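You operate a simulated robot arm through the tools that you are given. There is no shell and no other tool. Be economical: measure what you need, move in short steps, check, and stop when the job is done.

You run a simulated two-armed robot. Do the job below in one go: nothing can be reset, and whatever is moved stays where it is left.

JOB
Clear the old plan, key in the toilets in the order on the plan card and start it.
Fine: the white plan card lies on the mats; press each key once.

It is judged by the outcome, as a careful person would: the job done as asked, and still so three seconds after it is handed in. It fails if anything else is knocked over, pushed out of place, dropped, spilled or broken.

ROBOT AND FRAMES
Two 6-joint arms with two-finger grippers on one trunk, on a base that drives. Base frame: it is fixed to the floor where the robot stands at the start and does not move with it; the origin is under the middle of the robot, x ahead of it, y to its left, z up. Units: mm, rad, N and s.
The left shoulder is at the start at [60, 143, 875], the right one opposite. With the tool pointing down near the work surface each hand reaches from about 240 to 700 mm from the robot's upright axis, wherever it stands, measured 20 degrees to its own side. Places, roughly: M7 breaker [700, -300, 900]; M7 plan key [900, 0, 1000]; N5 breaker [700, -500, 900]; N5 plan key [800, 0, 1000]; W2 breaker [700, -400, 900]; W2 plan key [800, 0, 1000]; X9 breaker [700, -500, 900]; X9 plan key [800, 0, 1000]; Y5 breaker [700, -600, 900]; Y5 plan key [700, 0, 1000]; blue link key [1100, -600, 1000]; clear key [600, 0, 900]; console switch [1000, -500, 1000]; dock lever [900, -800, 1000]; plan start key [600, -100, 900]; reset key [900, -400, 1000]. Payload 2.45 kg a hand.
The TCP of each hand is the grasp point between the finger pads, 26 mm short of the fingertips. In the tool frame z runs along the fingers and y along their closing line. The gripper opens to 96 mm. The gripper's body begins 69 mm behind the TCP.
Orientation is that of the tool frame in the base frame, as a unit quaternion [w, x, y, z]. With the fingers straight down and closing along the base's y, the tool's x points along the base's -x, its y along +y and its z along -z.

CONTROLS
- The arms move only by the tool jog_arm. It takes "left_commands", "right_commands" or both (then of equal length, played together; a hand with none holds still); each is a list of rows, each a list of 7 numbers: the shift along the base's x, y, z in units of 40 mm (1.0 is 40 mm), then the turn, a rotation vector about the base's x, y, z in units of 6 degrees (1.0 is 6 degrees), then the finger opening in m, from 0 to 0.096. In form: [[x, y, z, rx, ry, rz, gripper], ...]. A call has 1 to 12 rows; each row shifts and turns the commanded pose from where the row before left it. A call with a number of a shift or a turn outside -1 to 1 is refused whole. Rows are played at 5 a second. More than 50 mm and 0.15 rad between two rows, or a gripper value outside its range, and nothing of the call is played. Where a pose cannot be reached the arm comes as near as it can. A force on the tool above 40 N (or 10 N above the force at the start of the call, whichever is more), or a blocked arm, ends the call early, and 0.2 s more pass. Each finger halts on what it meets, pressing with about 31 N; the grip force reading is that of the motor and also rises with nothing between the fingers. The clock runs only during rows and for 0.2 s after the last one: add rows that do not move to give the fingers time. It gives the time, the measured TCP pose, the force on the tool (base axes), the opening and the grip force at its end, in the units of the frame above (readings bear some noise), with the torque about the TCP (base axes, N m) and any sound that the robot's microphone picked up, and new pictures: "pictures" is both (left out), scene, wrist or none (wrist: the cameras of the hands that moved).
- Cameras (640 x 400 px; columns grow to the right, rows downward): "scene" is now at [147.7, -13.6, 1500.4]; the picture's right is [-0.17, -0.98, 0.00], its down [-0.55, 0.10, -0.83] and it looks along [0.81, -0.14, -0.56] (base axes); focal length 267 px, centre (320, 200). "left" rides on the left gripper at [82, -3, -98] in its tool frame; the picture's right is [0.04, 1.00, 0.00], its down [-0.73, 0.03, -0.68] and it looks along [-0.68, 0.03, 0.73] (tool axes); focal length 256 px, centre (320, 200). "right" rides on the right gripper at [82, 3, -98] in its tool frame; the picture's right is [-0.04, 1.00, 0.00], its down [-0.73, -0.03, -0.68] and it looks along [-0.68, -0.03, 0.73] (tool axes); focal length 256 px, centre (320, 200). There is no depth. A picture from a camera that has moved, and an enlarged one, comes with that camera's place and axes in the base frame and with its lens.
- move_column(by): slides the trunk up (or, below 0, down) by that many mm; the arms and the scene camera ride with it, the base frame stays. It gives what a move gives, with no picture.
- drive_base(legs): drives the robot by 1 to 6 legs, each [ahead, turn to the left] in mm and rad, along the robot's own axes; the way and the turn of a leg run together, so that a leg with both is an arc; at most 1500 mm and 3.142 rad a leg. The arms and the cameras ride along, it lands a little off, and it stops where it bumps. It gives what a move gives, and a new picture of the scene camera.
- head_to(pan, tilt): turns the head with the scene camera to pan (to the left, within 1.501 rad either way) and tilt (down, from -0.506 to 1.204), counted from straight ahead of the robot. It gives what a move gives, and a new picture of the scene camera.
- inspect(camera, box): a new picture of the part [left, top, right, bottom] of that camera's present view, enlarged. The clock stands still meanwhile.
- close_job(): hands the job in; it is judged then, once.

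Go step by step. Nothing tells you exact positions but the pictures and the camera data: compare them with the known pose of the tool, close in by small moves and look again before you grip or let go. The budget is 120 turns and 260 pictures, counting those below and the enlarged ones. Unless the task says otherwise, let go and move clear before handing in, and close with one line.

The tools are called after "Request:" by a JSON object that holds its "method" and its "body". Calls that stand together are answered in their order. jog_arm: Moves the arms, as the interface text tells. Its arguments: {"type":"object","properties":{"left_commands":{"type":"array","items":{"type":"array","items":{"type":"number"}}},"right_commands":{"type":"array","items":{"type":"array","items":{"type":"number"}}},"pictures":{"type":"string","enum":["both","scene","wrist","none"]}},"required":[]} The other tools are called the same way: move_column (by) slides the trunk up or down; drive_base (legs) drives the base; head_to (pan, tilt) turns the head that bears the scene camera; inspect (camera, box) takes an enlarged picture of a part of a camera's view; close_job () hands the job in.

At the start:

```text
t: 0.0
left_position: [423.1, 112.9, 1255.3]
left_ee_rot: [0.0, 0.003, 1.0, -0.001]
left_force: [-0.1, 0.5, 0.0]
left_moment: [-0.01, 0.0, -0.02]
left_gripper_width: 96.0
left_grip_force: 0.1
right_position: [395.2, -189.1, 1255.1]
right_ee_rot: [0.0, 0.003, 1.0, 0.0]
right_force: [-0.5, 0.2, -0.2]
right_moment: [-0.02, -0.05, -0.03]
right_gripper_width: 95.9
right_grip_force: 0.0
trunk travel left (down, up): [-500.0, 90.0]
robot x, y, heading: [-0.0, 1.8, 0.001]
head pan, tilt: [-0.175, 0.595]
```

scene: 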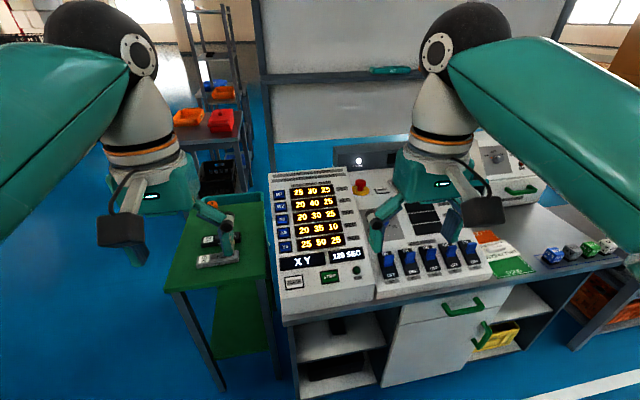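
right: 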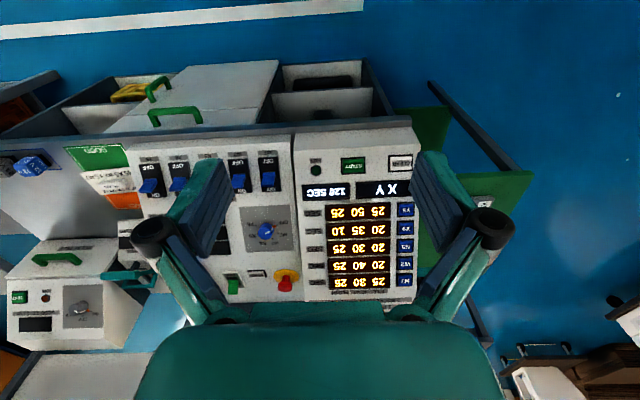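
left: 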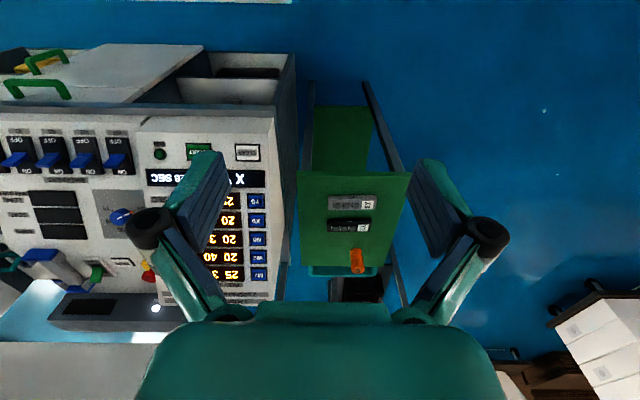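

The console shows an old plan "X Y" in its display, with plan keys beside the rows. I'll zoom in on the console and look for the white plan card.

Request:
{"method": "inspect", "body": {"camera": "scene", "box": [260, 160, 400, 300]}}

Request:
{"method": "inspect", "body": {"camera": "scene", "box": [360, 180, 640, 320]}}

Request:
{"method": "inspect", "body": {"camera": "right", "box": [280, 120, 440, 310]}}

Request:
{"method": "inspect", "body": {"camera": "right", "box": [0, 130, 300, 330]}}

```text
2.86 times, centred on (330, 230) of scene
camera zoom: at [147.7, -13.6, 1500.4], right [-0.17, -0.98, 0.0], down [-0.55, 0.1, -0.83], along [0.81, -0.14, -0.56], focal length 762 px, centre (291, 114)
```

zoom: 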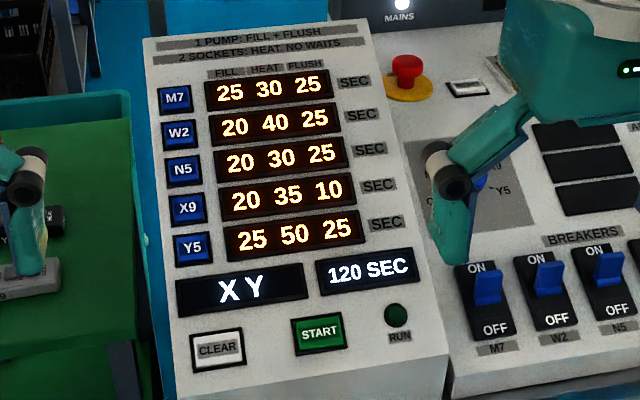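

```text
2.29 times, centred on (500, 250) of scene
camera zoom: at [147.7, -13.6, 1500.4], right [-0.17, -0.98, 0.0], down [-0.55, 0.1, -0.83], along [0.81, -0.14, -0.56], focal length 610 px, centre (-91, 86)
```

zoom: 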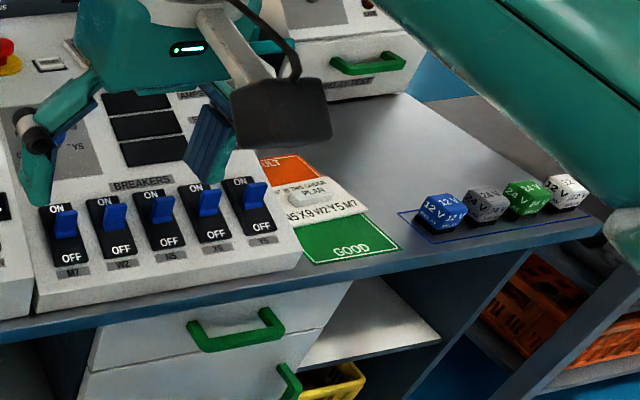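

```text
2.11 times, centred on (360, 215) of right
camera zoom: at [314.5, -184.2, 1354.0], right [0.05, 1.0, 0.0], down [0.73, -0.03, 0.68], along [0.68, -0.03, -0.73], focal length 539 px, centre (236, 168)
```

zoom: 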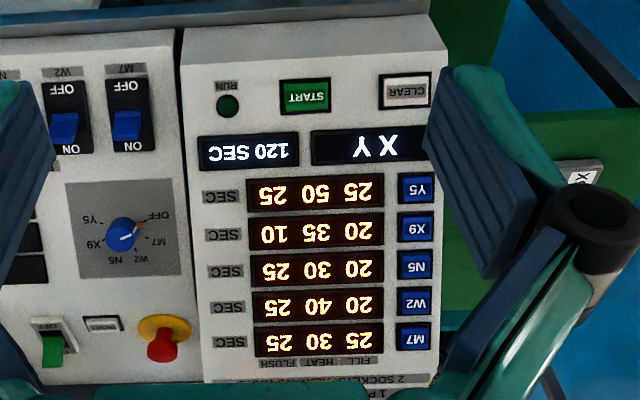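

```text
2.00 times, centred on (150, 230) of right
camera zoom: at [314.5, -184.2, 1354.0], right [0.05, 1.0, 0.0], down [0.73, -0.03, 0.68], along [0.68, -0.03, -0.73], focal length 512 px, centre (660, 140)
```

zoom: 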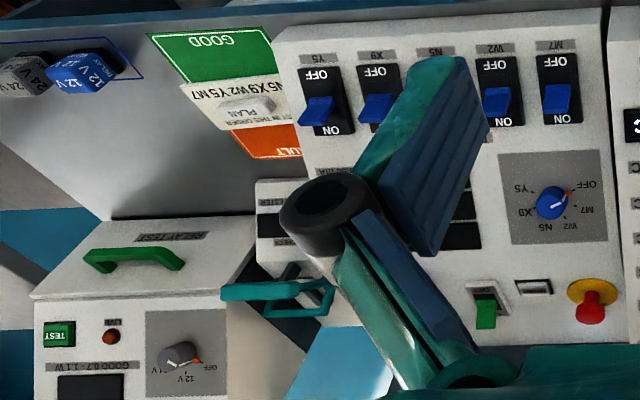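

The card lies between the red and green mats, reading something like "N5 X9 W2 Y5 M7"; I need a sharper view of it.

Request:
{"method": "inspect", "body": {"camera": "scene", "box": [470, 225, 540, 280]}}

Request:
{"method": "inspect", "body": {"camera": "right", "box": [80, 140, 160, 212]}}

```text
7.27 times, centred on (505, 252) of scene
camera zoom: at [147.7, -13.6, 1500.4], right [-0.17, -0.98, 0.0], down [-0.55, 0.1, -0.83], along [0.81, -0.14, -0.56], focal length 1939 px, centre (-1026, -182)
```

zoom: 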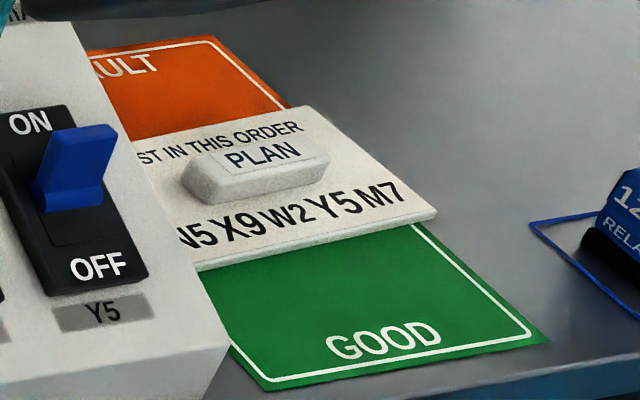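

```text
5.56 times, centred on (120, 176) of right
camera zoom: at [314.5, -184.2, 1354.0], right [0.05, 1.0, 0.0], down [0.73, -0.03, 0.68], along [0.68, -0.03, -0.73], focal length 1422 px, centre (1431, 333)
```

zoom: 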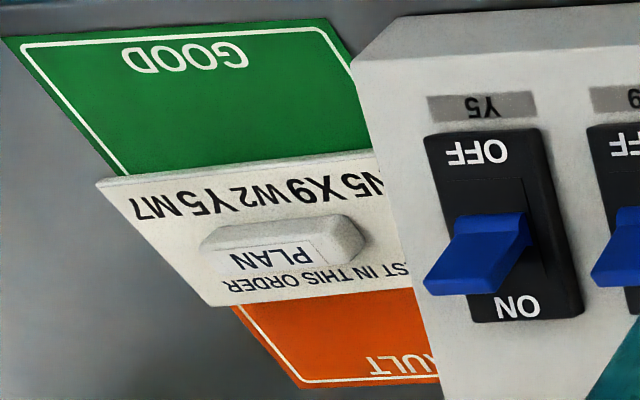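

The card reads N5, X9, W2, Y5, M7. From two views I place CLEAR at about [633,-26,902], START at about [643,-125,893], and the plan keys from M7 [873,-8,1038] to Y5 [720,-11,954] on a panel sloping about 30°. M7 is out of reach from here, so I'll drive forward a little and close the fingers.

Request:
{"method": "drive_base", "body": {"legs": [[140, 0]]}}

Request:
{"method": "jog_arm", "body": {"right_commands": [[0, 0, 0, 0, -1, 0, 0.0], [0, 0, 0, 0, -1, 0, 0.0], [0, 0, 0, 0, -1, 0, 0.0], [0, 0, 0, 0, -1, 0, 0.0], [0, 0, 0, 0, -1, 0, 0.0], [0, 0, 0, 0, 0, 0, 0.0], [0, 0, 0, 0, 0, 0, 0.0]]}}

```text
t: 1.3
left_position: [567.2, 112.0, 1253.7]
left_ee_rot: [-0.001, 0.003, 1.0, -0.001]
left_force: [1.2, -0.9, -0.7]
left_moment: [-0.02, 0.07, -0.03]
left_gripper_width: 95.9
left_grip_force: 0.0
right_position: [537.9, -189.7, 1254.5]
right_ee_rot: [-0.002, 0.003, 1.0, 0.0]
right_force: [1.0, -0.2, -0.4]
right_moment: [0.0, 0.1, -0.03]
right_gripper_width: 96.1
right_grip_force: 0.1
trunk travel left (down, up): [-500.0, 90.0]
robot x, y, heading: [140.9, -4.8, 0.006]
head pan, tilt: [-0.175, 0.595]
camera scene: at [291.5, -13.9, 1500.1], right [-0.18, -0.98, 0.0], down [-0.55, 0.1, -0.83], along [0.81, -0.15, -0.56], focal length 267 px, centre (320, 200)
```

scene: 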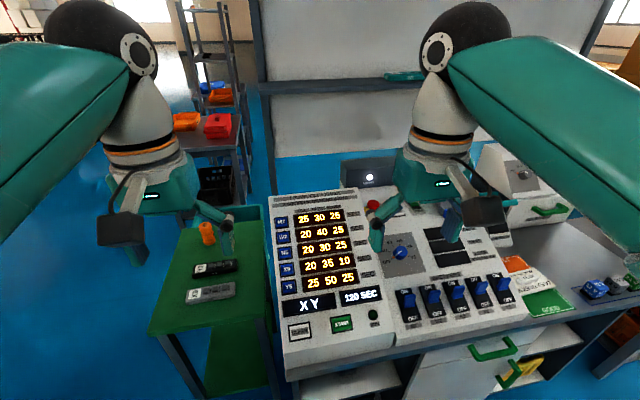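

```text
t: 2.9
left_position: [565.6, 112.6, 1255.1]
left_ee_rot: [0.0, 0.004, 1.0, -0.001]
left_force: [0.3, 0.7, 0.1]
left_moment: [0.04, 0.01, 0.01]
left_gripper_width: 95.9
left_grip_force: 0.2
right_position: [536.9, -189.4, 1255.8]
right_ee_rot: [0.259, 0.004, 0.966, 0.001]
right_force: [0.3, -0.3, -0.3]
right_moment: [0.01, -0.03, 0.01]
right_gripper_width: 0.0
right_grip_force: 28.3
trunk travel left (down, up): [-500.0, 90.0]
robot x, y, heading: [142.7, -2.5, -0.002]
head pan, tilt: [-0.175, 0.595]
camera scene: at [288.4, -13.9, 1500.5], right [-0.18, -0.98, 0.0], down [-0.55, 0.1, -0.83], along [0.81, -0.15, -0.56], focal length 267 px, centre (320, 200)
camera right: at [416.9, -184.6, 1301.3], right [0.04, 1.0, 0.02], down [0.3, -0.04, 0.95], along [0.95, -0.03, -0.3], focal length 256 px, centre (320, 200)
```

scene: 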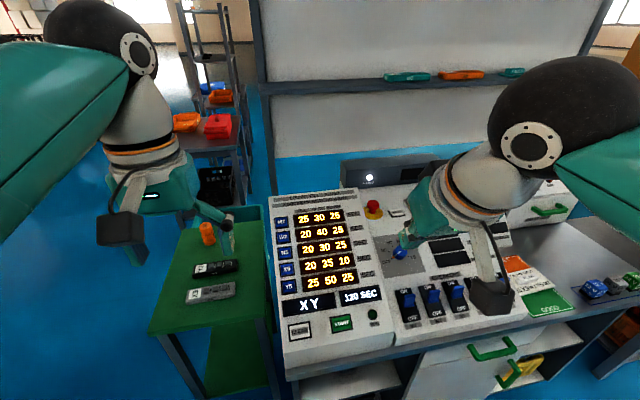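
right: 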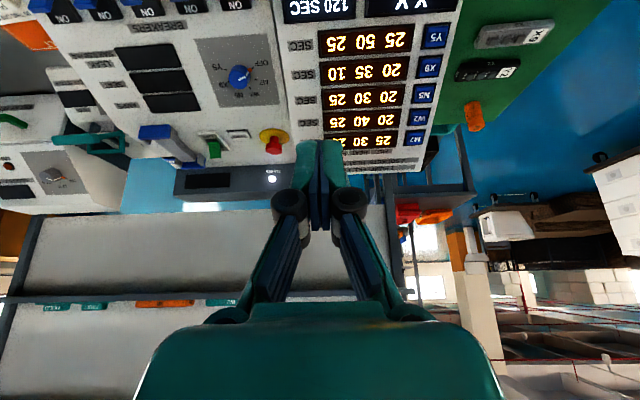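

The tool now points along the panel's normal with fingers closed. I'll take sharper views to refine the key positions.

Request:
{"method": "inspect", "body": {"camera": "scene", "box": [260, 180, 400, 360]}}

Request:
{"method": "inspect", "body": {"camera": "right", "box": [280, 0, 480, 190]}}

Request:
{"method": "inspect", "body": {"camera": "left", "box": [100, 80, 320, 320]}}

```text
2.22 times, centred on (330, 270) of scene
camera zoom: at [288.4, -13.9, 1500.5], right [-0.18, -0.98, 0.0], down [-0.55, 0.1, -0.83], along [0.81, -0.15, -0.56], focal length 592 px, centre (298, 44)
```

zoom: 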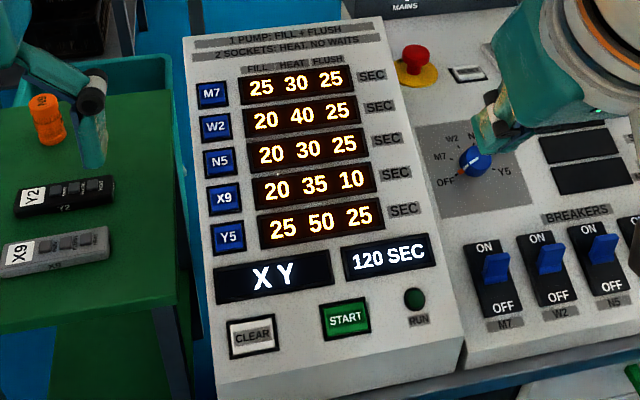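

```text
2.11 times, centred on (380, 95) of right
camera zoom: at [416.9, -184.6, 1301.3], right [0.04, 1.0, 0.02], down [0.3, -0.04, 0.95], along [0.95, -0.03, -0.3], focal length 539 px, centre (194, 421)
```

zoom: 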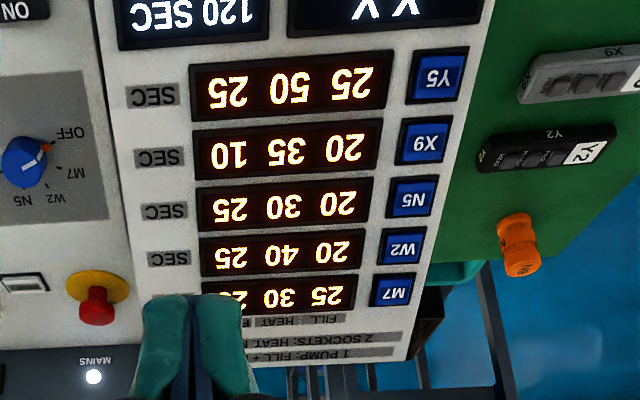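

```text
1.67 times, centred on (210, 200) of left
camera zoom: at [483.3, 110.4, 1355.1], right [-0.03, 1.0, 0.0], down [0.73, 0.03, 0.68], along [0.68, 0.02, -0.73], focal length 427 px, centre (503, 200)
```

zoom: 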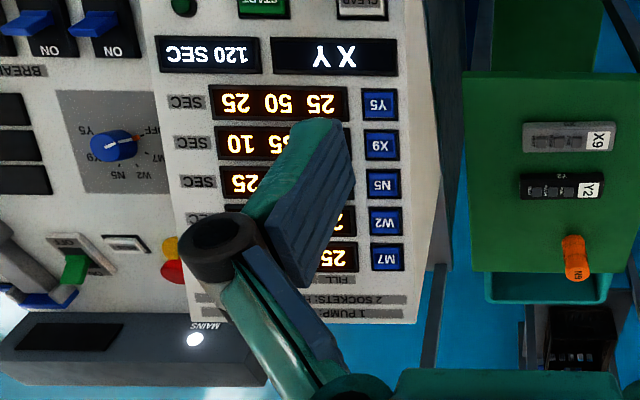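

Refined: M7 ≈ [862,-12,1044], Y5 ≈ [715,-15,958] with 42.6 mm spacing, CLEAR ≈ [631,-29,908], START ≈ [632,-127,909]. I'll move the left hand aside and bring the right fingertips to about 40 mm off CLEAR.

Request:
{"method": "jog_arm", "body": {"left_commands": [[0, 1, 0, 0, 0, 0, 0.096], [0, 1, 0, 0, 0, 0, 0.096], [0, 1, 0, 0, 0, 0, 0.096], [0, 0, 0, 0, 0, 0, 0.096], [0, 0, 0, 0, 0, 0, 0.096], [0, 0, 0, 0, 0, 0, 0.096], [0, 0, 0, 0, 0, 0, 0.096], [0, 0, 0, 0, 0, 0, 0.096], [0, 0, 0, 0, 0, 0, 0.096], [0, 0, 0, 0, 0, 0, 0.096]], "right_commands": [[0, 0, 0, 0, 0, 0, 0], [0, 0, 0, 0, 0, 0, 0], [0.19, 0.5, -0.91, 0, 0, 0, 0], [0.19, 0.5, -0.91, 0, 0, 0, 0], [0.19, 0.5, -0.91, 0, 0, 0, 0], [0.19, 0.5, -0.91, 0, 0, 0, 0], [0.19, 0.5, -0.91, 0, 0, 0, 0], [0.19, 0.5, -0.91, 0, 0, 0, 0], [0.19, 0.5, -0.91, 0, 0, 0, 0], [0.19, 0.5, -0.91, 0, 0, 0, 0]]}}

```text
t: 5.1
left_position: [564.9, 234.1, 1256.1]
left_ee_rot: [-0.001, 0.003, 1.0, -0.002]
left_force: [0.2, 0.3, -1.1]
left_moment: [-0.03, 0.01, 0.01]
left_gripper_width: 96.0
left_grip_force: 0.0
right_position: [596.9, -27.8, 963.4]
right_ee_rot: [0.258, 0.003, 0.966, 0.002]
right_force: [0.3, -0.1, -0.1]
right_moment: [-0.01, 0.01, -0.03]
right_gripper_width: 0.0
right_grip_force: 28.7
trunk travel left (down, up): [-500.0, 90.0]
robot x, y, heading: [141.6, 0.5, 0.002]
head pan, tilt: [-0.175, 0.595]
camera scene: at [290.0, -13.2, 1500.3], right [-0.18, -0.98, 0.0], down [-0.55, 0.1, -0.83], along [0.81, -0.15, -0.56], focal length 267 px, centre (320, 200)
camera right: at [478.3, -23.9, 1009.3], right [0.04, 1.0, 0.02], down [0.3, -0.04, 0.95], along [0.95, -0.03, -0.3], focal length 256 px, centre (320, 200)
camera left: at [483.5, 231.6, 1355.4], right [-0.03, 1.0, 0.0], down [0.73, 0.03, 0.68], along [0.68, 0.02, -0.73], focal length 256 px, centre (320, 200)
```

scene: 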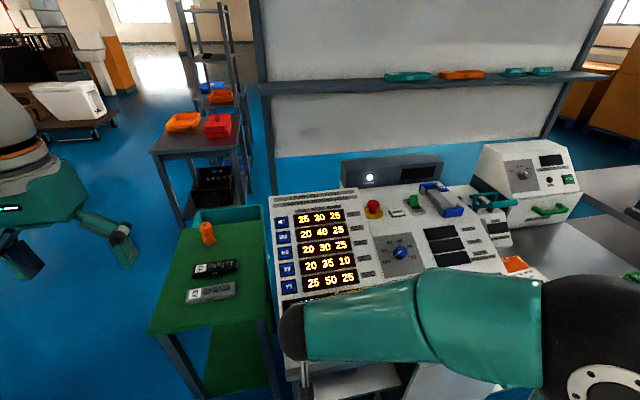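
right: 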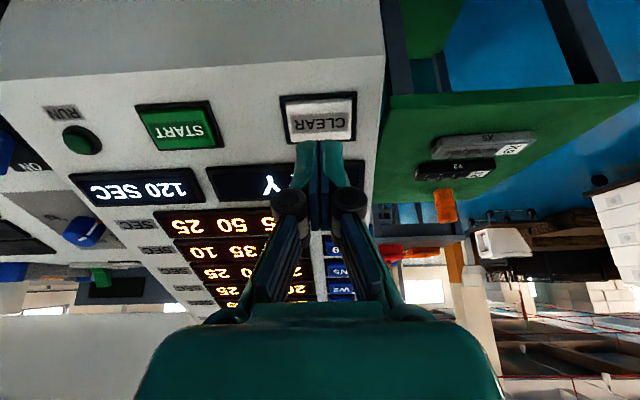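
left: 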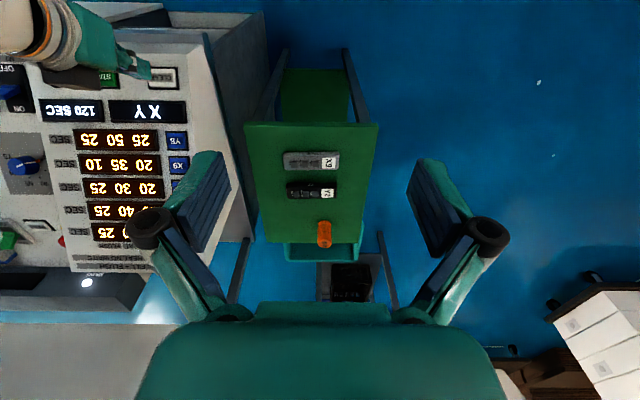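

The fingertips sit in line with CLEAR, about 38 mm off. I'll approach along the normal, then creep in.

Request:
{"method": "jog_arm", "body": {"right_commands": [[0.2, 0, -0.346, 0, 0, 0, 0], [0.2, 0, -0.346, 0, 0, 0, 0], [0, 0, 0, 0, 0, 0, 0]], "pictures": "wrist"}}

Request:
{"method": "inspect", "body": {"camera": "right", "box": [250, 60, 390, 180]}}

Request:
{"method": "inspect", "body": {"camera": "left", "box": [60, 20, 220, 140]}}

```text
t: 5.9
left_position: [563.2, 233.1, 1256.2]
left_ee_rot: [0.001, 0.004, 1.0, -0.001]
left_force: [-0.7, 0.0, -0.1]
left_moment: [-0.01, 0.02, 0.0]
left_gripper_width: 96.0
left_grip_force: 0.0
right_position: [613.5, -29.6, 937.0]
right_ee_rot: [0.258, 0.003, 0.966, 0.002]
right_force: [-0.2, 0.4, 0.4]
right_moment: [0.03, -0.02, 0.01]
right_gripper_width: 0.1
right_grip_force: 28.4
trunk travel left (down, up): [-500.0, 90.0]
robot x, y, heading: [143.1, 0.2, 0.001]
head pan, tilt: [-0.175, 0.595]
camera right: at [493.6, -24.5, 982.3], right [0.04, 1.0, 0.02], down [0.3, -0.04, 0.95], along [0.95, -0.03, -0.3], focal length 256 px, centre (320, 200)
```

right: 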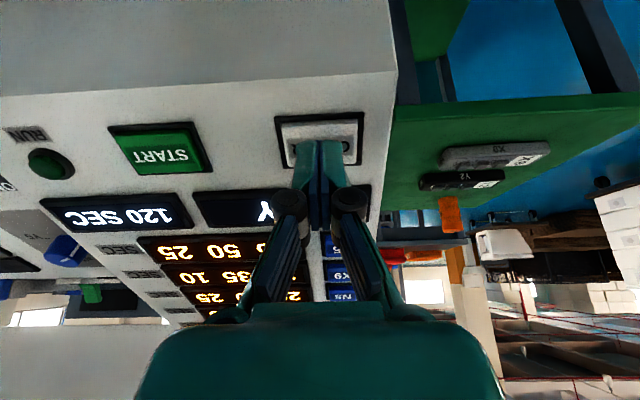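

```text
3.33 times, centred on (320, 120) of right
camera zoom: at [493.6, -24.5, 982.3], right [0.04, 1.0, 0.02], down [0.3, -0.04, 0.95], along [0.95, -0.03, -0.3], focal length 853 px, centre (320, 467)
```

zoom: 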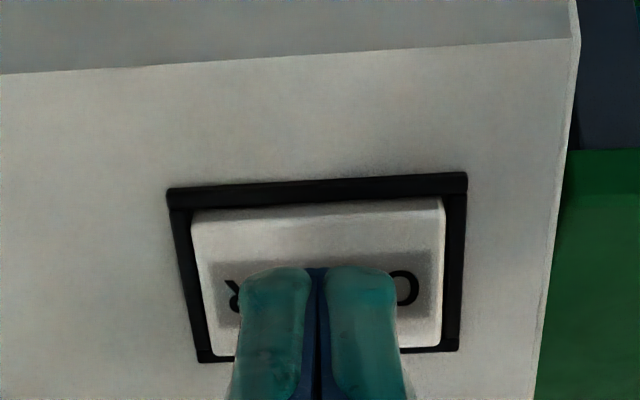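

```text
3.33 times, centred on (140, 80) of left
camera zoom: at [482.6, 231.0, 1355.8], right [-0.03, 1.0, 0.0], down [0.73, 0.03, 0.68], along [0.68, 0.02, -0.73], focal length 853 px, centre (920, 600)
```

zoom: 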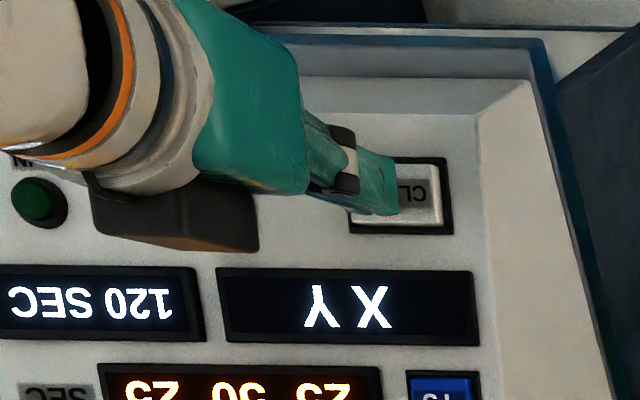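

Tip is over CLEAR with a few mm gap; creeping in.

Request:
{"method": "jog_arm", "body": {"right_commands": [[0.025, 0, -0.0433, 0, 0, 0, 0], [0.025, 0, -0.0433, 0, 0, 0, 0], [0.025, 0, -0.0433, 0, 0, 0, 0], [0.025, 0, -0.0433, 0, 0, 0, 0]], "pictures": "none"}}

Request:
{"method": "inspect", "body": {"camera": "left", "box": [60, 20, 220, 140]}}

```text
t: 6.9
left_position: [563.8, 233.1, 1255.7]
left_ee_rot: [0.0, 0.003, 1.0, 0.0]
left_force: [0.3, 0.7, -0.8]
left_moment: [0.02, 0.0, 0.01]
left_gripper_width: 96.1
left_grip_force: 0.0
right_position: [616.4, -29.5, 929.4]
right_ee_rot: [0.259, 0.004, 0.966, 0.001]
right_force: [0.4, 1.2, 0.1]
right_moment: [0.04, 0.0, 0.01]
right_gripper_width: 0.2
right_grip_force: 28.2
trunk travel left (down, up): [-500.0, 90.0]
robot x, y, heading: [141.9, -0.2, -0.003]
head pan, tilt: [-0.175, 0.595]
```

```text
3.33 times, centred on (140, 80) of left
camera zoom: at [482.7, 231.0, 1355.8], right [-0.03, 1.0, 0.0], down [0.73, 0.03, 0.68], along [0.68, 0.02, -0.73], focal length 853 px, centre (920, 600)
```

zoom: 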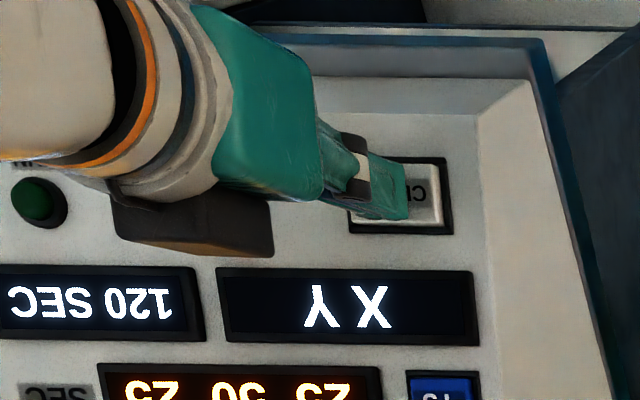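

Not touching yet; continuing in small steps.

Request:
{"method": "jog_arm", "body": {"right_commands": [[0.025, 0, -0.0433, 0, 0, 0, 0], [0.025, 0, -0.0433, 0, 0, 0, 0], [0, 0, 0, 0, 0, 0, 0]], "pictures": "none"}}

Request:
{"method": "inspect", "body": {"camera": "left", "box": [60, 20, 220, 140]}}

```text
t: 7.7
left_position: [563.9, 232.8, 1255.8]
left_ee_rot: [0.001, 0.003, 1.0, -0.001]
left_force: [-0.8, -0.1, 0.5]
left_moment: [0.0, 0.03, -0.03]
left_gripper_width: 96.1
left_grip_force: 0.0
right_position: [619.1, -28.4, 926.6]
right_ee_rot: [0.259, 0.003, 0.966, 0.002]
right_force: [-0.3, 0.8, 0.9]
right_moment: [0.0, -0.02, 0.03]
right_gripper_width: 6.1
right_grip_force: 28.7
trunk travel left (down, up): [-500.0, 90.0]
robot x, y, heading: [140.2, -2.1, -0.001]
head pan, tilt: [-0.175, 0.595]
```

```text
3.33 times, centred on (140, 80) of left
camera zoom: at [482.5, 231.1, 1355.8], right [-0.03, 1.0, 0.0], down [0.73, 0.03, 0.68], along [0.68, 0.02, -0.73], focal length 853 px, centre (920, 600)
```

zoom: 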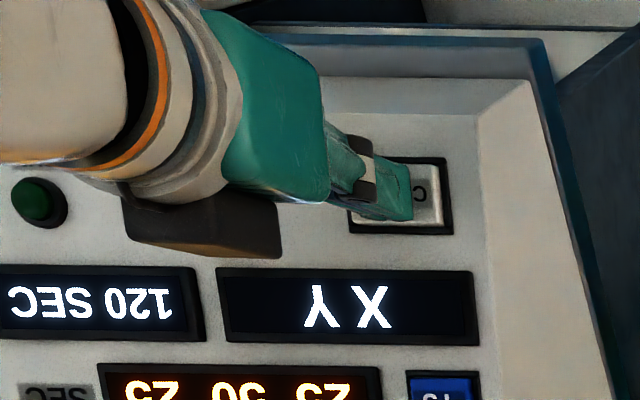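

The finger opening reads 6 mm with almost no force; I'll look closely.

Request:
{"method": "inspect", "body": {"camera": "right", "box": [250, 80, 390, 200]}}

```text
3.33 times, centred on (320, 140) of right
camera zoom: at [499.8, -24.4, 971.9], right [0.04, 1.0, 0.02], down [0.3, -0.04, 0.95], along [0.95, -0.03, -0.3], focal length 853 px, centre (320, 400)
```

zoom: 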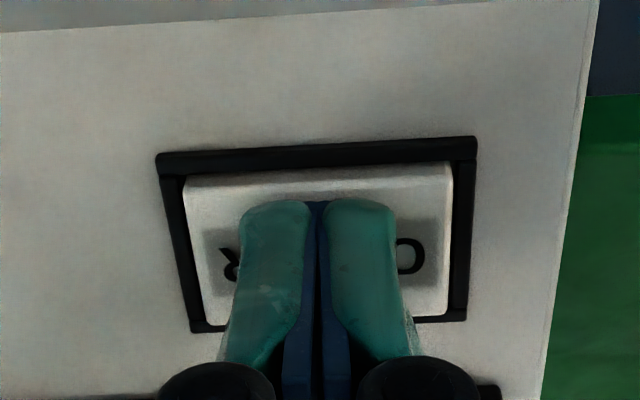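

The tips look to be just at the key face. Continuing 2 mm at a time.

Request:
{"method": "jog_arm", "body": {"right_commands": [[0.025, 0, -0.0433, 0, 0, 0, 0], [0, 0, 0, 0, 0, 0, 0]], "pictures": "none"}}

Request:
{"method": "inspect", "body": {"camera": "left", "box": [60, 20, 220, 140]}}

```text
t: 8.3
left_position: [564.8, 234.0, 1255.7]
left_ee_rot: [0.0, 0.004, 1.0, -0.001]
left_force: [-0.3, 0.1, 0.0]
left_moment: [-0.01, 0.0, 0.01]
left_gripper_width: 95.9
left_grip_force: 0.1
right_position: [619.3, -29.0, 925.2]
right_ee_rot: [0.259, 0.003, 0.966, 0.002]
right_force: [-0.2, 0.4, 1.7]
right_moment: [0.02, 0.04, -0.01]
right_gripper_width: 5.9
right_grip_force: 28.3
trunk travel left (down, up): [-500.0, 90.0]
robot x, y, heading: [140.3, 0.7, -0.005]
head pan, tilt: [-0.175, 0.595]
heard: click
```

```text
3.33 times, centred on (140, 80) of left
camera zoom: at [482.2, 231.1, 1355.9], right [-0.03, 1.0, 0.0], down [0.73, 0.03, 0.68], along [0.68, 0.02, -0.73], focal length 853 px, centre (920, 600)
```

zoom: 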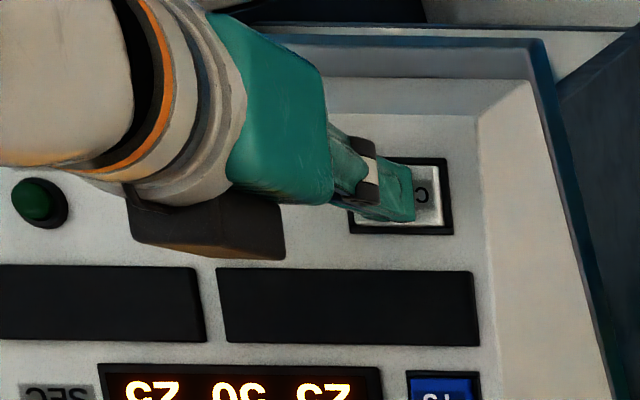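

Click heard and the display is blank. I'll back off and move to 20 mm above N5 ≈ [788,-13,1001].

Request:
{"method": "jog_arm", "body": {"right_commands": [[-0.375, 0, 0.65, 0, 0, 0, 0], [0.8, 0.08, 0.45, 0, 0, 0, 0], [0.8, 0.08, 0.45, 0, 0, 0, 0], [0.8, 0.08, 0.45, 0, 0, 0, 0], [0.8, 0.08, 0.45, 0, 0, 0, 0], [0.83, 0.08, 0.45, 0, 0, 0, 0], [0, 0, 0, 0, 0, 0, 0]], "pictures": "wrist"}}

Request:
{"method": "inspect", "body": {"camera": "right", "box": [250, 60, 390, 180]}}

Request:
{"method": "inspect", "body": {"camera": "left", "box": [20, 60, 260, 280]}}

```text
t: 9.9
left_position: [564.2, 232.1, 1256.4]
left_ee_rot: [0.0, 0.004, 1.0, -0.001]
left_force: [0.5, 0.8, 0.6]
left_moment: [0.0, 0.02, -0.01]
left_gripper_width: 96.1
left_grip_force: 0.0
right_position: [765.4, -14.5, 1041.5]
right_ee_rot: [0.258, 0.003, 0.966, 0.001]
right_force: [0.0, 0.8, 0.3]
right_moment: [0.04, 0.0, 0.01]
right_gripper_width: 0.1
right_grip_force: 27.9
trunk travel left (down, up): [-500.0, 90.0]
robot x, y, heading: [143.3, 0.7, -0.001]
head pan, tilt: [-0.175, 0.595]
camera right: at [646.7, -9.1, 1087.0], right [0.04, 1.0, 0.02], down [0.3, -0.03, 0.95], along [0.95, -0.03, -0.3], focal length 256 px, centre (320, 200)
```

right: 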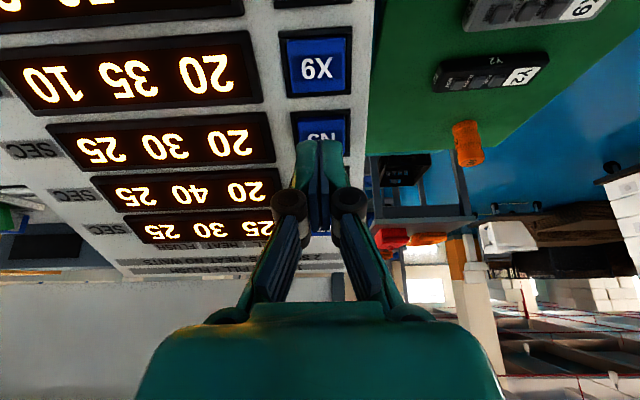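

```text
3.33 times, centred on (320, 120) of right
camera zoom: at [646.7, -9.1, 1087.0], right [0.04, 1.0, 0.02], down [0.3, -0.03, 0.95], along [0.95, -0.03, -0.3], focal length 853 px, centre (320, 467)
```

zoom: 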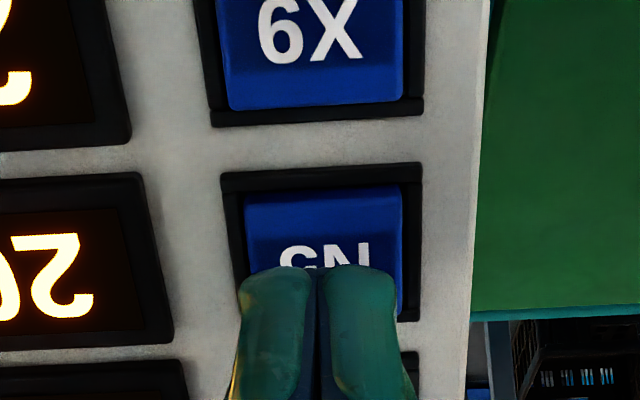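

```text
1.82 times, centred on (140, 170) of left
camera zoom: at [482.1, 230.9, 1356.0], right [-0.03, 1.0, 0.0], down [0.73, 0.03, 0.68], along [0.68, 0.02, -0.73], focal length 465 px, centre (647, 254)
```

zoom: 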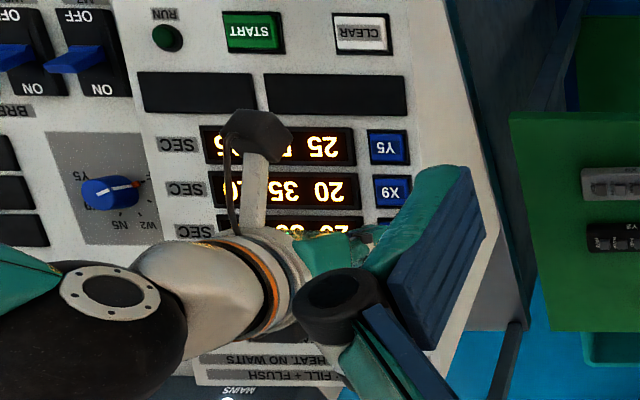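

Aligned over N5, about 25 mm off. Approach and press.

Request:
{"method": "jog_arm", "body": {"right_commands": [[0.125, 0.03, -0.2165, 0, 0, 0, 0], [0.125, 0, -0.2165, 0, 0, 0, 0], [0.05, 0, -0.0866, 0, 0, 0, 0], [0.025, 0, -0.0433, 0, 0, 0, 0], [0, 0, 0, 0, 0, 0, 0]], "pictures": "none"}}

Request:
{"method": "inspect", "body": {"camera": "right", "box": [250, 60, 390, 180]}}

```text
t: 11.1
left_position: [564.3, 232.5, 1256.6]
left_ee_rot: [0.0, 0.004, 1.0, 0.0]
left_force: [-0.2, -0.4, 0.4]
left_moment: [-0.01, 0.01, 0.0]
left_gripper_width: 96.1
left_grip_force: 0.1
right_position: [779.9, -12.2, 1018.2]
right_ee_rot: [0.258, 0.004, 0.966, 0.002]
right_force: [-0.8, 0.1, 0.6]
right_moment: [0.02, 0.0, 0.0]
right_gripper_width: 6.1
right_grip_force: 28.3
trunk travel left (down, up): [-500.0, 90.0]
robot x, y, heading: [140.2, -0.1, -0.001]
head pan, tilt: [-0.175, 0.595]
```

```text
3.33 times, centred on (320, 120) of right
camera zoom: at [660.5, -7.5, 1064.0], right [0.04, 1.0, 0.02], down [0.3, -0.04, 0.95], along [0.95, -0.03, -0.3], focal length 853 px, centre (320, 467)
```

zoom: 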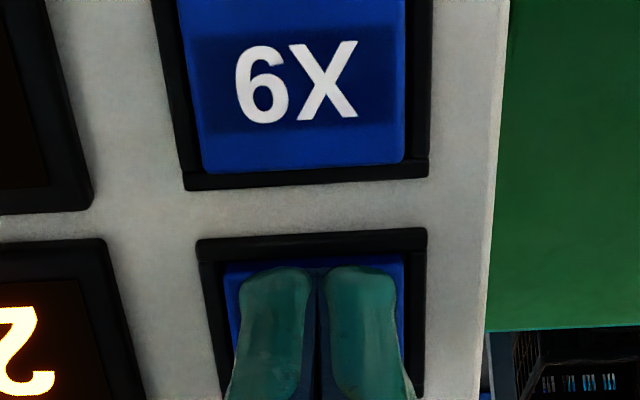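

Touching N5 (opening reads 6 mm as before). One more 2 mm step.

Request:
{"method": "jog_arm", "body": {"right_commands": [[0.025, 0, -0.0433, 0, 0, 0, 0], [0, 0, 0, 0, 0, 0, 0]], "pictures": "none"}}

Request:
{"method": "inspect", "body": {"camera": "left", "box": [20, 60, 260, 280]}}

```text
t: 11.7
left_position: [563.2, 233.0, 1256.9]
left_ee_rot: [0.001, 0.003, 1.0, -0.001]
left_force: [-0.5, -0.1, 0.0]
left_moment: [-0.03, 0.0, 0.02]
left_gripper_width: 95.9
left_grip_force: 0.0
right_position: [780.5, -12.5, 1016.6]
right_ee_rot: [0.259, 0.004, 0.966, 0.001]
right_force: [-0.3, 0.5, 3.4]
right_moment: [-0.01, -0.01, -0.01]
right_gripper_width: 5.7
right_grip_force: 28.6
trunk travel left (down, up): [-500.0, 90.0]
robot x, y, heading: [142.6, -1.8, -0.004]
head pan, tilt: [-0.175, 0.595]
heard: click
```

```text
1.82 times, centred on (140, 170) of left
camera zoom: at [482.3, 231.0, 1355.9], right [-0.03, 1.0, 0.0], down [0.73, 0.03, 0.68], along [0.68, 0.02, -0.73], focal length 465 px, centre (647, 254)
```

zoom: 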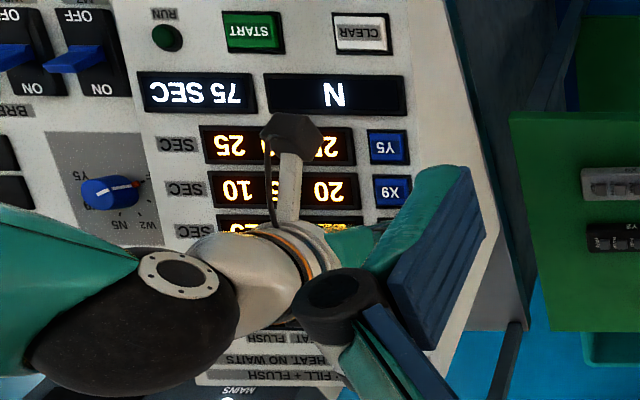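

Display shows "N". Next X9: back off 20 mm, step 42.6 mm down the slope, and press the same depth.

Request:
{"method": "jog_arm", "body": {"right_commands": [[-0.25, 0, 0.433, 0, 0, 0, 0], [-0.46, -0.01, -0.269, 0, 0, 0, 0], [-0.46, -0.01, -0.269, 0, 0, 0, 0], [0, 0, 0, 0, 0, 0, 0]], "pictures": "none"}}

Request:
{"method": "inspect", "body": {"camera": "right", "box": [250, 60, 390, 180]}}

```text
t: 12.7
left_position: [564.5, 233.0, 1255.5]
left_ee_rot: [0.001, 0.004, 1.0, -0.001]
left_force: [0.1, 0.4, -1.1]
left_moment: [0.0, 0.0, 0.0]
left_gripper_width: 96.0
left_grip_force: 0.0
right_position: [734.8, -13.0, 1011.9]
right_ee_rot: [0.258, 0.004, 0.966, 0.001]
right_force: [0.5, 0.4, -0.3]
right_moment: [0.0, 0.01, -0.04]
right_gripper_width: 0.0
right_grip_force: 28.6
trunk travel left (down, up): [-500.0, 90.0]
robot x, y, heading: [143.7, -2.9, -0.003]
head pan, tilt: [-0.175, 0.595]
```

```text
3.33 times, centred on (320, 120) of right
camera zoom: at [614.6, -8.4, 1058.0], right [0.04, 1.0, 0.02], down [0.3, -0.04, 0.95], along [0.95, -0.03, -0.3], focal length 853 px, centre (320, 467)
```

zoom: 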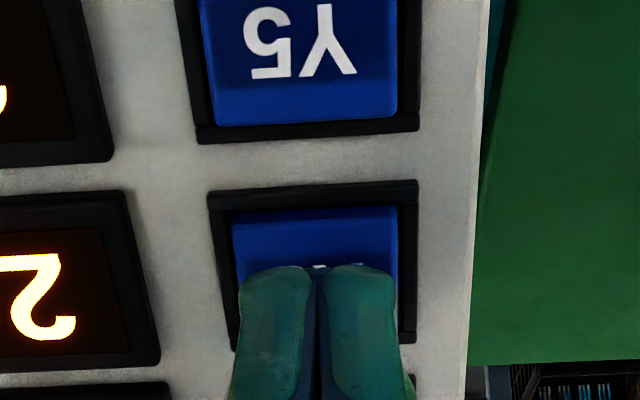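

Centred over X9; pressing.

Request:
{"method": "jog_arm", "body": {"right_commands": [[0.125, -0.02, -0.2165, 0, 0, 0, 0], [0.1, 0, -0.1732, 0, 0, 0, 0], [0.025, 0, -0.0433, 0, 0, 0, 0], [0, 0, 0, 0, 0, 0, 0]], "pictures": "none"}}

Request:
{"method": "inspect", "body": {"camera": "left", "box": [20, 60, 260, 280]}}

```text
t: 13.7
left_position: [564.8, 234.1, 1256.2]
left_ee_rot: [0.0, 0.004, 1.0, 0.0]
left_force: [0.8, 0.2, -0.3]
left_moment: [0.01, -0.02, -0.03]
left_gripper_width: 96.0
left_grip_force: 0.0
right_position: [743.4, -14.3, 993.8]
right_ee_rot: [0.259, 0.003, 0.966, 0.001]
right_force: [0.0, 0.0, 3.3]
right_moment: [0.03, -0.02, 0.01]
right_gripper_width: 6.1
right_grip_force: 28.3
trunk travel left (down, up): [-500.0, 90.0]
robot x, y, heading: [141.4, 1.3, -0.0]
head pan, tilt: [-0.175, 0.595]
heard: click
```

```text
1.82 times, centred on (140, 170) of left
camera zoom: at [482.2, 231.0, 1355.9], right [-0.03, 1.0, 0.0], down [0.73, 0.03, 0.68], along [0.68, 0.02, -0.73], focal length 465 px, centre (647, 254)
```

zoom: 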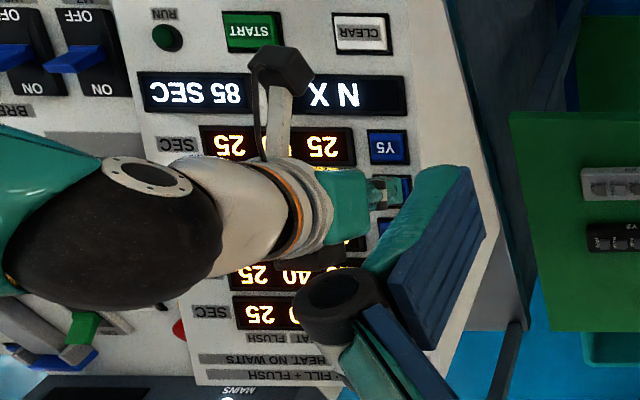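

"N X" shown. Next W2, two rows up the slope.

Request:
{"method": "jog_arm", "body": {"right_commands": [[-0.25, 0, 0.433, 0, 0, 0, 0], [0.61, 0.015, 0.357, 0, 0, 0, 0], [0.61, 0.015, 0.357, 0, 0, 0, 0], [0.61, 0.015, 0.357, 0, 0, 0, 0], [0, 0, 0, 0, 0, 0, 0]], "pictures": "none"}}

Request:
{"method": "inspect", "body": {"camera": "right", "box": [250, 60, 390, 180]}}

```text
t: 14.9
left_position: [563.8, 233.1, 1255.9]
left_ee_rot: [0.0, 0.003, 1.0, -0.001]
left_force: [-0.3, -0.5, 0.0]
left_moment: [0.02, -0.03, 0.02]
left_gripper_width: 95.9
left_grip_force: 0.1
right_position: [805.4, -12.4, 1053.5]
right_ee_rot: [0.26, 0.004, 0.966, 0.001]
right_force: [0.4, -0.7, 0.8]
right_moment: [0.02, -0.01, 0.04]
right_gripper_width: 0.0
right_grip_force: 28.6
trunk travel left (down, up): [-500.0, 90.0]
robot x, y, heading: [142.2, 1.6, 0.0]
head pan, tilt: [-0.175, 0.595]
```

```text
3.33 times, centred on (320, 120) of right
camera zoom: at [687.4, -7.4, 1100.1], right [0.04, 1.0, 0.02], down [0.3, -0.04, 0.95], along [0.95, -0.03, -0.3], focal length 853 px, centre (320, 467)
```

zoom: 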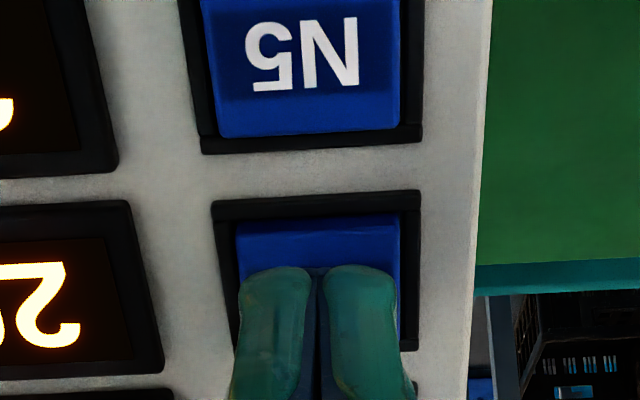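

Over W2, slightly to the front; I'll shift 2 mm up-slope while pressing.

Request:
{"method": "jog_arm", "body": {"right_commands": [[0.17, 0, -0.19, 0, 0, 0, 0], [0.1, 0, -0.1732, 0, 0, 0, 0], [0.025, 0, -0.0433, 0, 0, 0, 0], [0, 0, 0, 0, 0, 0, 0]], "pictures": "none"}}

Request:
{"method": "inspect", "body": {"camera": "left", "box": [20, 60, 260, 280]}}

```text
t: 15.9
left_position: [563.3, 232.6, 1256.4]
left_ee_rot: [0.0, 0.003, 1.0, -0.002]
left_force: [-1.0, 0.3, -0.7]
left_moment: [0.01, 0.01, -0.01]
left_gripper_width: 95.9
left_grip_force: 0.1
right_position: [818.8, -12.0, 1038.9]
right_ee_rot: [0.258, 0.004, 0.966, 0.001]
right_force: [-1.9, 0.9, 1.5]
right_moment: [-0.04, 0.0, -0.02]
right_gripper_width: 6.0
right_grip_force: 28.2
trunk travel left (down, up): [-500.0, 90.0]
robot x, y, heading: [139.9, -0.7, 0.002]
head pan, tilt: [-0.175, 0.595]
heard: click
```

```text
1.82 times, centred on (140, 170) of left
camera zoom: at [482.2, 231.1, 1355.9], right [-0.03, 1.0, 0.0], down [0.73, 0.03, 0.68], along [0.68, 0.02, -0.73], focal length 465 px, centre (647, 254)
```

zoom: 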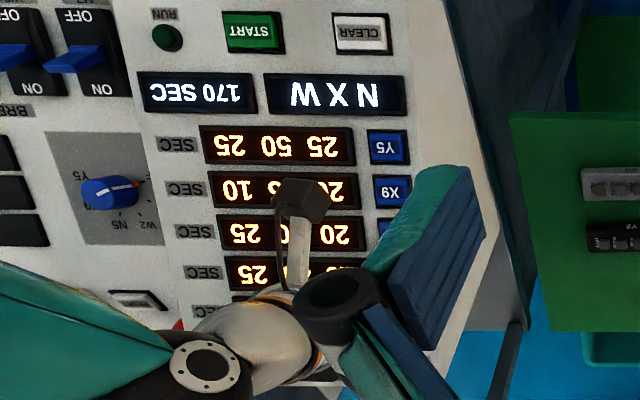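

"N X W" shown. Next Y5, three rows down.

Request:
{"method": "jog_arm", "body": {"right_commands": [[-0.25, 0, 0.433, 0, 0, 0, 0], [-0.92, -0.02, -0.5375, 0, 0, 0, 0], [-0.92, -0.02, -0.5375, 0, 0, 0, 0], [-0.92, -0.02, -0.5375, 0, 0, 0, 0], [0, 0, 0, 0, 0, 0, 0]], "pictures": "none"}}

Request:
{"method": "inspect", "body": {"camera": "right", "box": [250, 60, 390, 180]}}

```text
t: 17.1
left_position: [564.8, 232.9, 1256.3]
left_ee_rot: [0.0, 0.003, 1.0, -0.001]
left_force: [-0.7, -0.7, -0.6]
left_moment: [0.02, 0.06, -0.01]
left_gripper_width: 96.0
left_grip_force: 0.1
right_position: [698.0, -13.6, 991.2]
right_ee_rot: [0.257, 0.004, 0.966, 0.001]
right_force: [0.1, -0.3, -0.1]
right_moment: [-0.05, -0.02, 0.02]
right_gripper_width: 0.0
right_grip_force: 28.2
trunk travel left (down, up): [-500.0, 90.0]
robot x, y, heading: [142.2, -2.1, 0.001]
head pan, tilt: [-0.175, 0.595]
```

```text
3.33 times, centred on (320, 120) of right
camera zoom: at [578.8, -9.1, 1037.3], right [0.04, 1.0, 0.02], down [0.3, -0.04, 0.95], along [0.95, -0.03, -0.3], focal length 853 px, centre (320, 467)
```

zoom: 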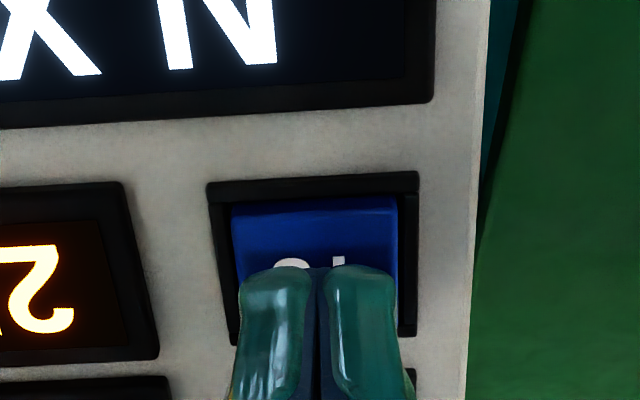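

Centred over Y5; pressing.

Request:
{"method": "jog_arm", "body": {"right_commands": [[0.125, -0.02, -0.2165, 0, 0, 0, 0], [0.1, 0, -0.1732, 0, 0, 0, 0], [0.025, 0, -0.0433, 0, 0, 0, 0], [0, 0, 0, 0, 0, 0, 0]], "pictures": "none"}}

Request:
{"method": "inspect", "body": {"camera": "left", "box": [20, 60, 260, 280]}}

```text
t: 18.1
left_position: [563.2, 233.0, 1256.0]
left_ee_rot: [0.0, 0.004, 1.0, -0.001]
left_force: [-0.7, 0.2, 1.2]
left_moment: [-0.04, 0.0, -0.01]
left_gripper_width: 96.1
left_grip_force: 0.1
right_position: [707.8, -14.7, 973.8]
right_ee_rot: [0.259, 0.003, 0.966, 0.001]
right_force: [-1.5, 1.0, 2.7]
right_moment: [0.05, 0.02, 0.04]
right_gripper_width: 5.9
right_grip_force: 28.1
trunk travel left (down, up): [-500.0, 90.0]
robot x, y, heading: [144.0, -4.2, -0.001]
head pan, tilt: [-0.175, 0.595]
heard: click
```

```text
1.82 times, centred on (140, 170) of left
camera zoom: at [482.1, 231.2, 1355.9], right [-0.03, 1.0, 0.0], down [0.73, 0.03, 0.68], along [0.68, 0.02, -0.73], focal length 465 px, centre (647, 254)
```

zoom: 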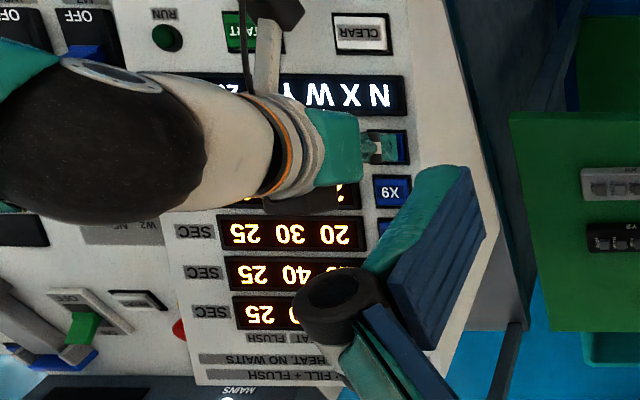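

"N X W Y" shown. Finally M7, four rows up.

Request:
{"method": "jog_arm", "body": {"right_commands": [[-0.25, 0, 0.433, 0, 0, 0, 0], [0.92, 0.02, 0.5375, 0, 0, 0, 0], [0.92, 0.02, 0.5375, 0, 0, 0, 0], [0.92, 0.02, 0.5375, 0, 0, 0, 0], [0.94, 0.02, 0.55, 0, 0, 0, 0], [0, 0, 0, 0, 0, 0, 0]], "pictures": "none"}}

Request:
{"method": "inspect", "body": {"camera": "right", "box": [250, 60, 390, 180]}}

```text
t: 19.5
left_position: [562.8, 232.5, 1257.0]
left_ee_rot: [-0.001, 0.003, 1.0, -0.001]
left_force: [-1.5, -1.2, 0.3]
left_moment: [0.04, 0.0, 0.0]
left_gripper_width: 96.0
left_grip_force: 0.0
right_position: [844.0, -11.4, 1077.6]
right_ee_rot: [0.257, 0.003, 0.966, 0.0]
right_force: [0.6, -0.2, 0.7]
right_moment: [0.02, -0.02, -0.02]
right_gripper_width: 0.2
right_grip_force: 28.5
trunk travel left (down, up): [-500.0, 90.0]
robot x, y, heading: [141.8, -0.3, -0.004]
head pan, tilt: [-0.175, 0.595]
```

```text
3.33 times, centred on (320, 120) of right
camera zoom: at [724.9, -6.9, 1123.2], right [0.04, 1.0, 0.02], down [0.3, -0.03, 0.95], along [0.95, -0.03, -0.3], focal length 853 px, centre (320, 467)
```

zoom: 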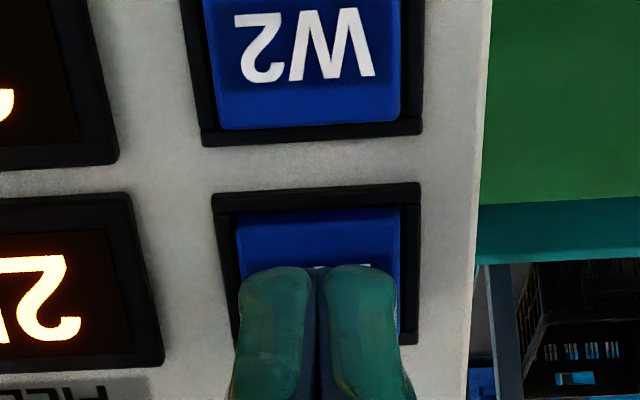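

Well placed over M7; pressing.

Request:
{"method": "jog_arm", "body": {"right_commands": [[0.14, 0, -0.208, 0, 0, 0, 0], [0.1, 0, -0.1732, 0, 0, 0, 0], [0.025, 0, -0.0433, 0, 0, 0, 0], [0, 0, 0, 0, 0, 0, 0]], "pictures": "none"}}

Request:
{"method": "inspect", "body": {"camera": "left", "box": [20, 60, 260, 280]}}

```text
t: 20.5
left_position: [563.3, 233.3, 1256.5]
left_ee_rot: [0.001, 0.003, 1.0, -0.001]
left_force: [0.2, -0.7, 0.0]
left_moment: [0.0, -0.01, -0.01]
left_gripper_width: 95.8
left_grip_force: 0.1
right_position: [857.8, -11.1, 1061.8]
right_ee_rot: [0.259, 0.004, 0.966, 0.001]
right_force: [-1.7, 0.4, 1.5]
right_moment: [-0.01, 0.0, 0.02]
right_gripper_width: 5.9
right_grip_force: 29.4
trunk travel left (down, up): [-500.0, 90.0]
robot x, y, heading: [142.1, 1.5, 0.002]
head pan, tilt: [-0.175, 0.595]
heard: click
```

```text
1.82 times, centred on (140, 170) of left
camera zoom: at [482.4, 231.0, 1355.8], right [-0.03, 1.0, 0.0], down [0.73, 0.03, 0.68], along [0.68, 0.02, -0.73], focal length 465 px, centre (647, 254)
```

zoom: 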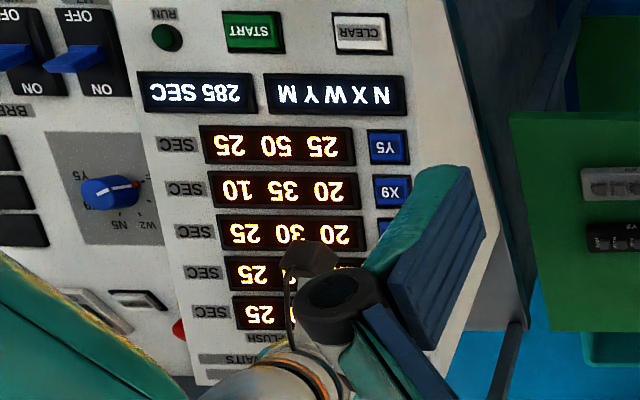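

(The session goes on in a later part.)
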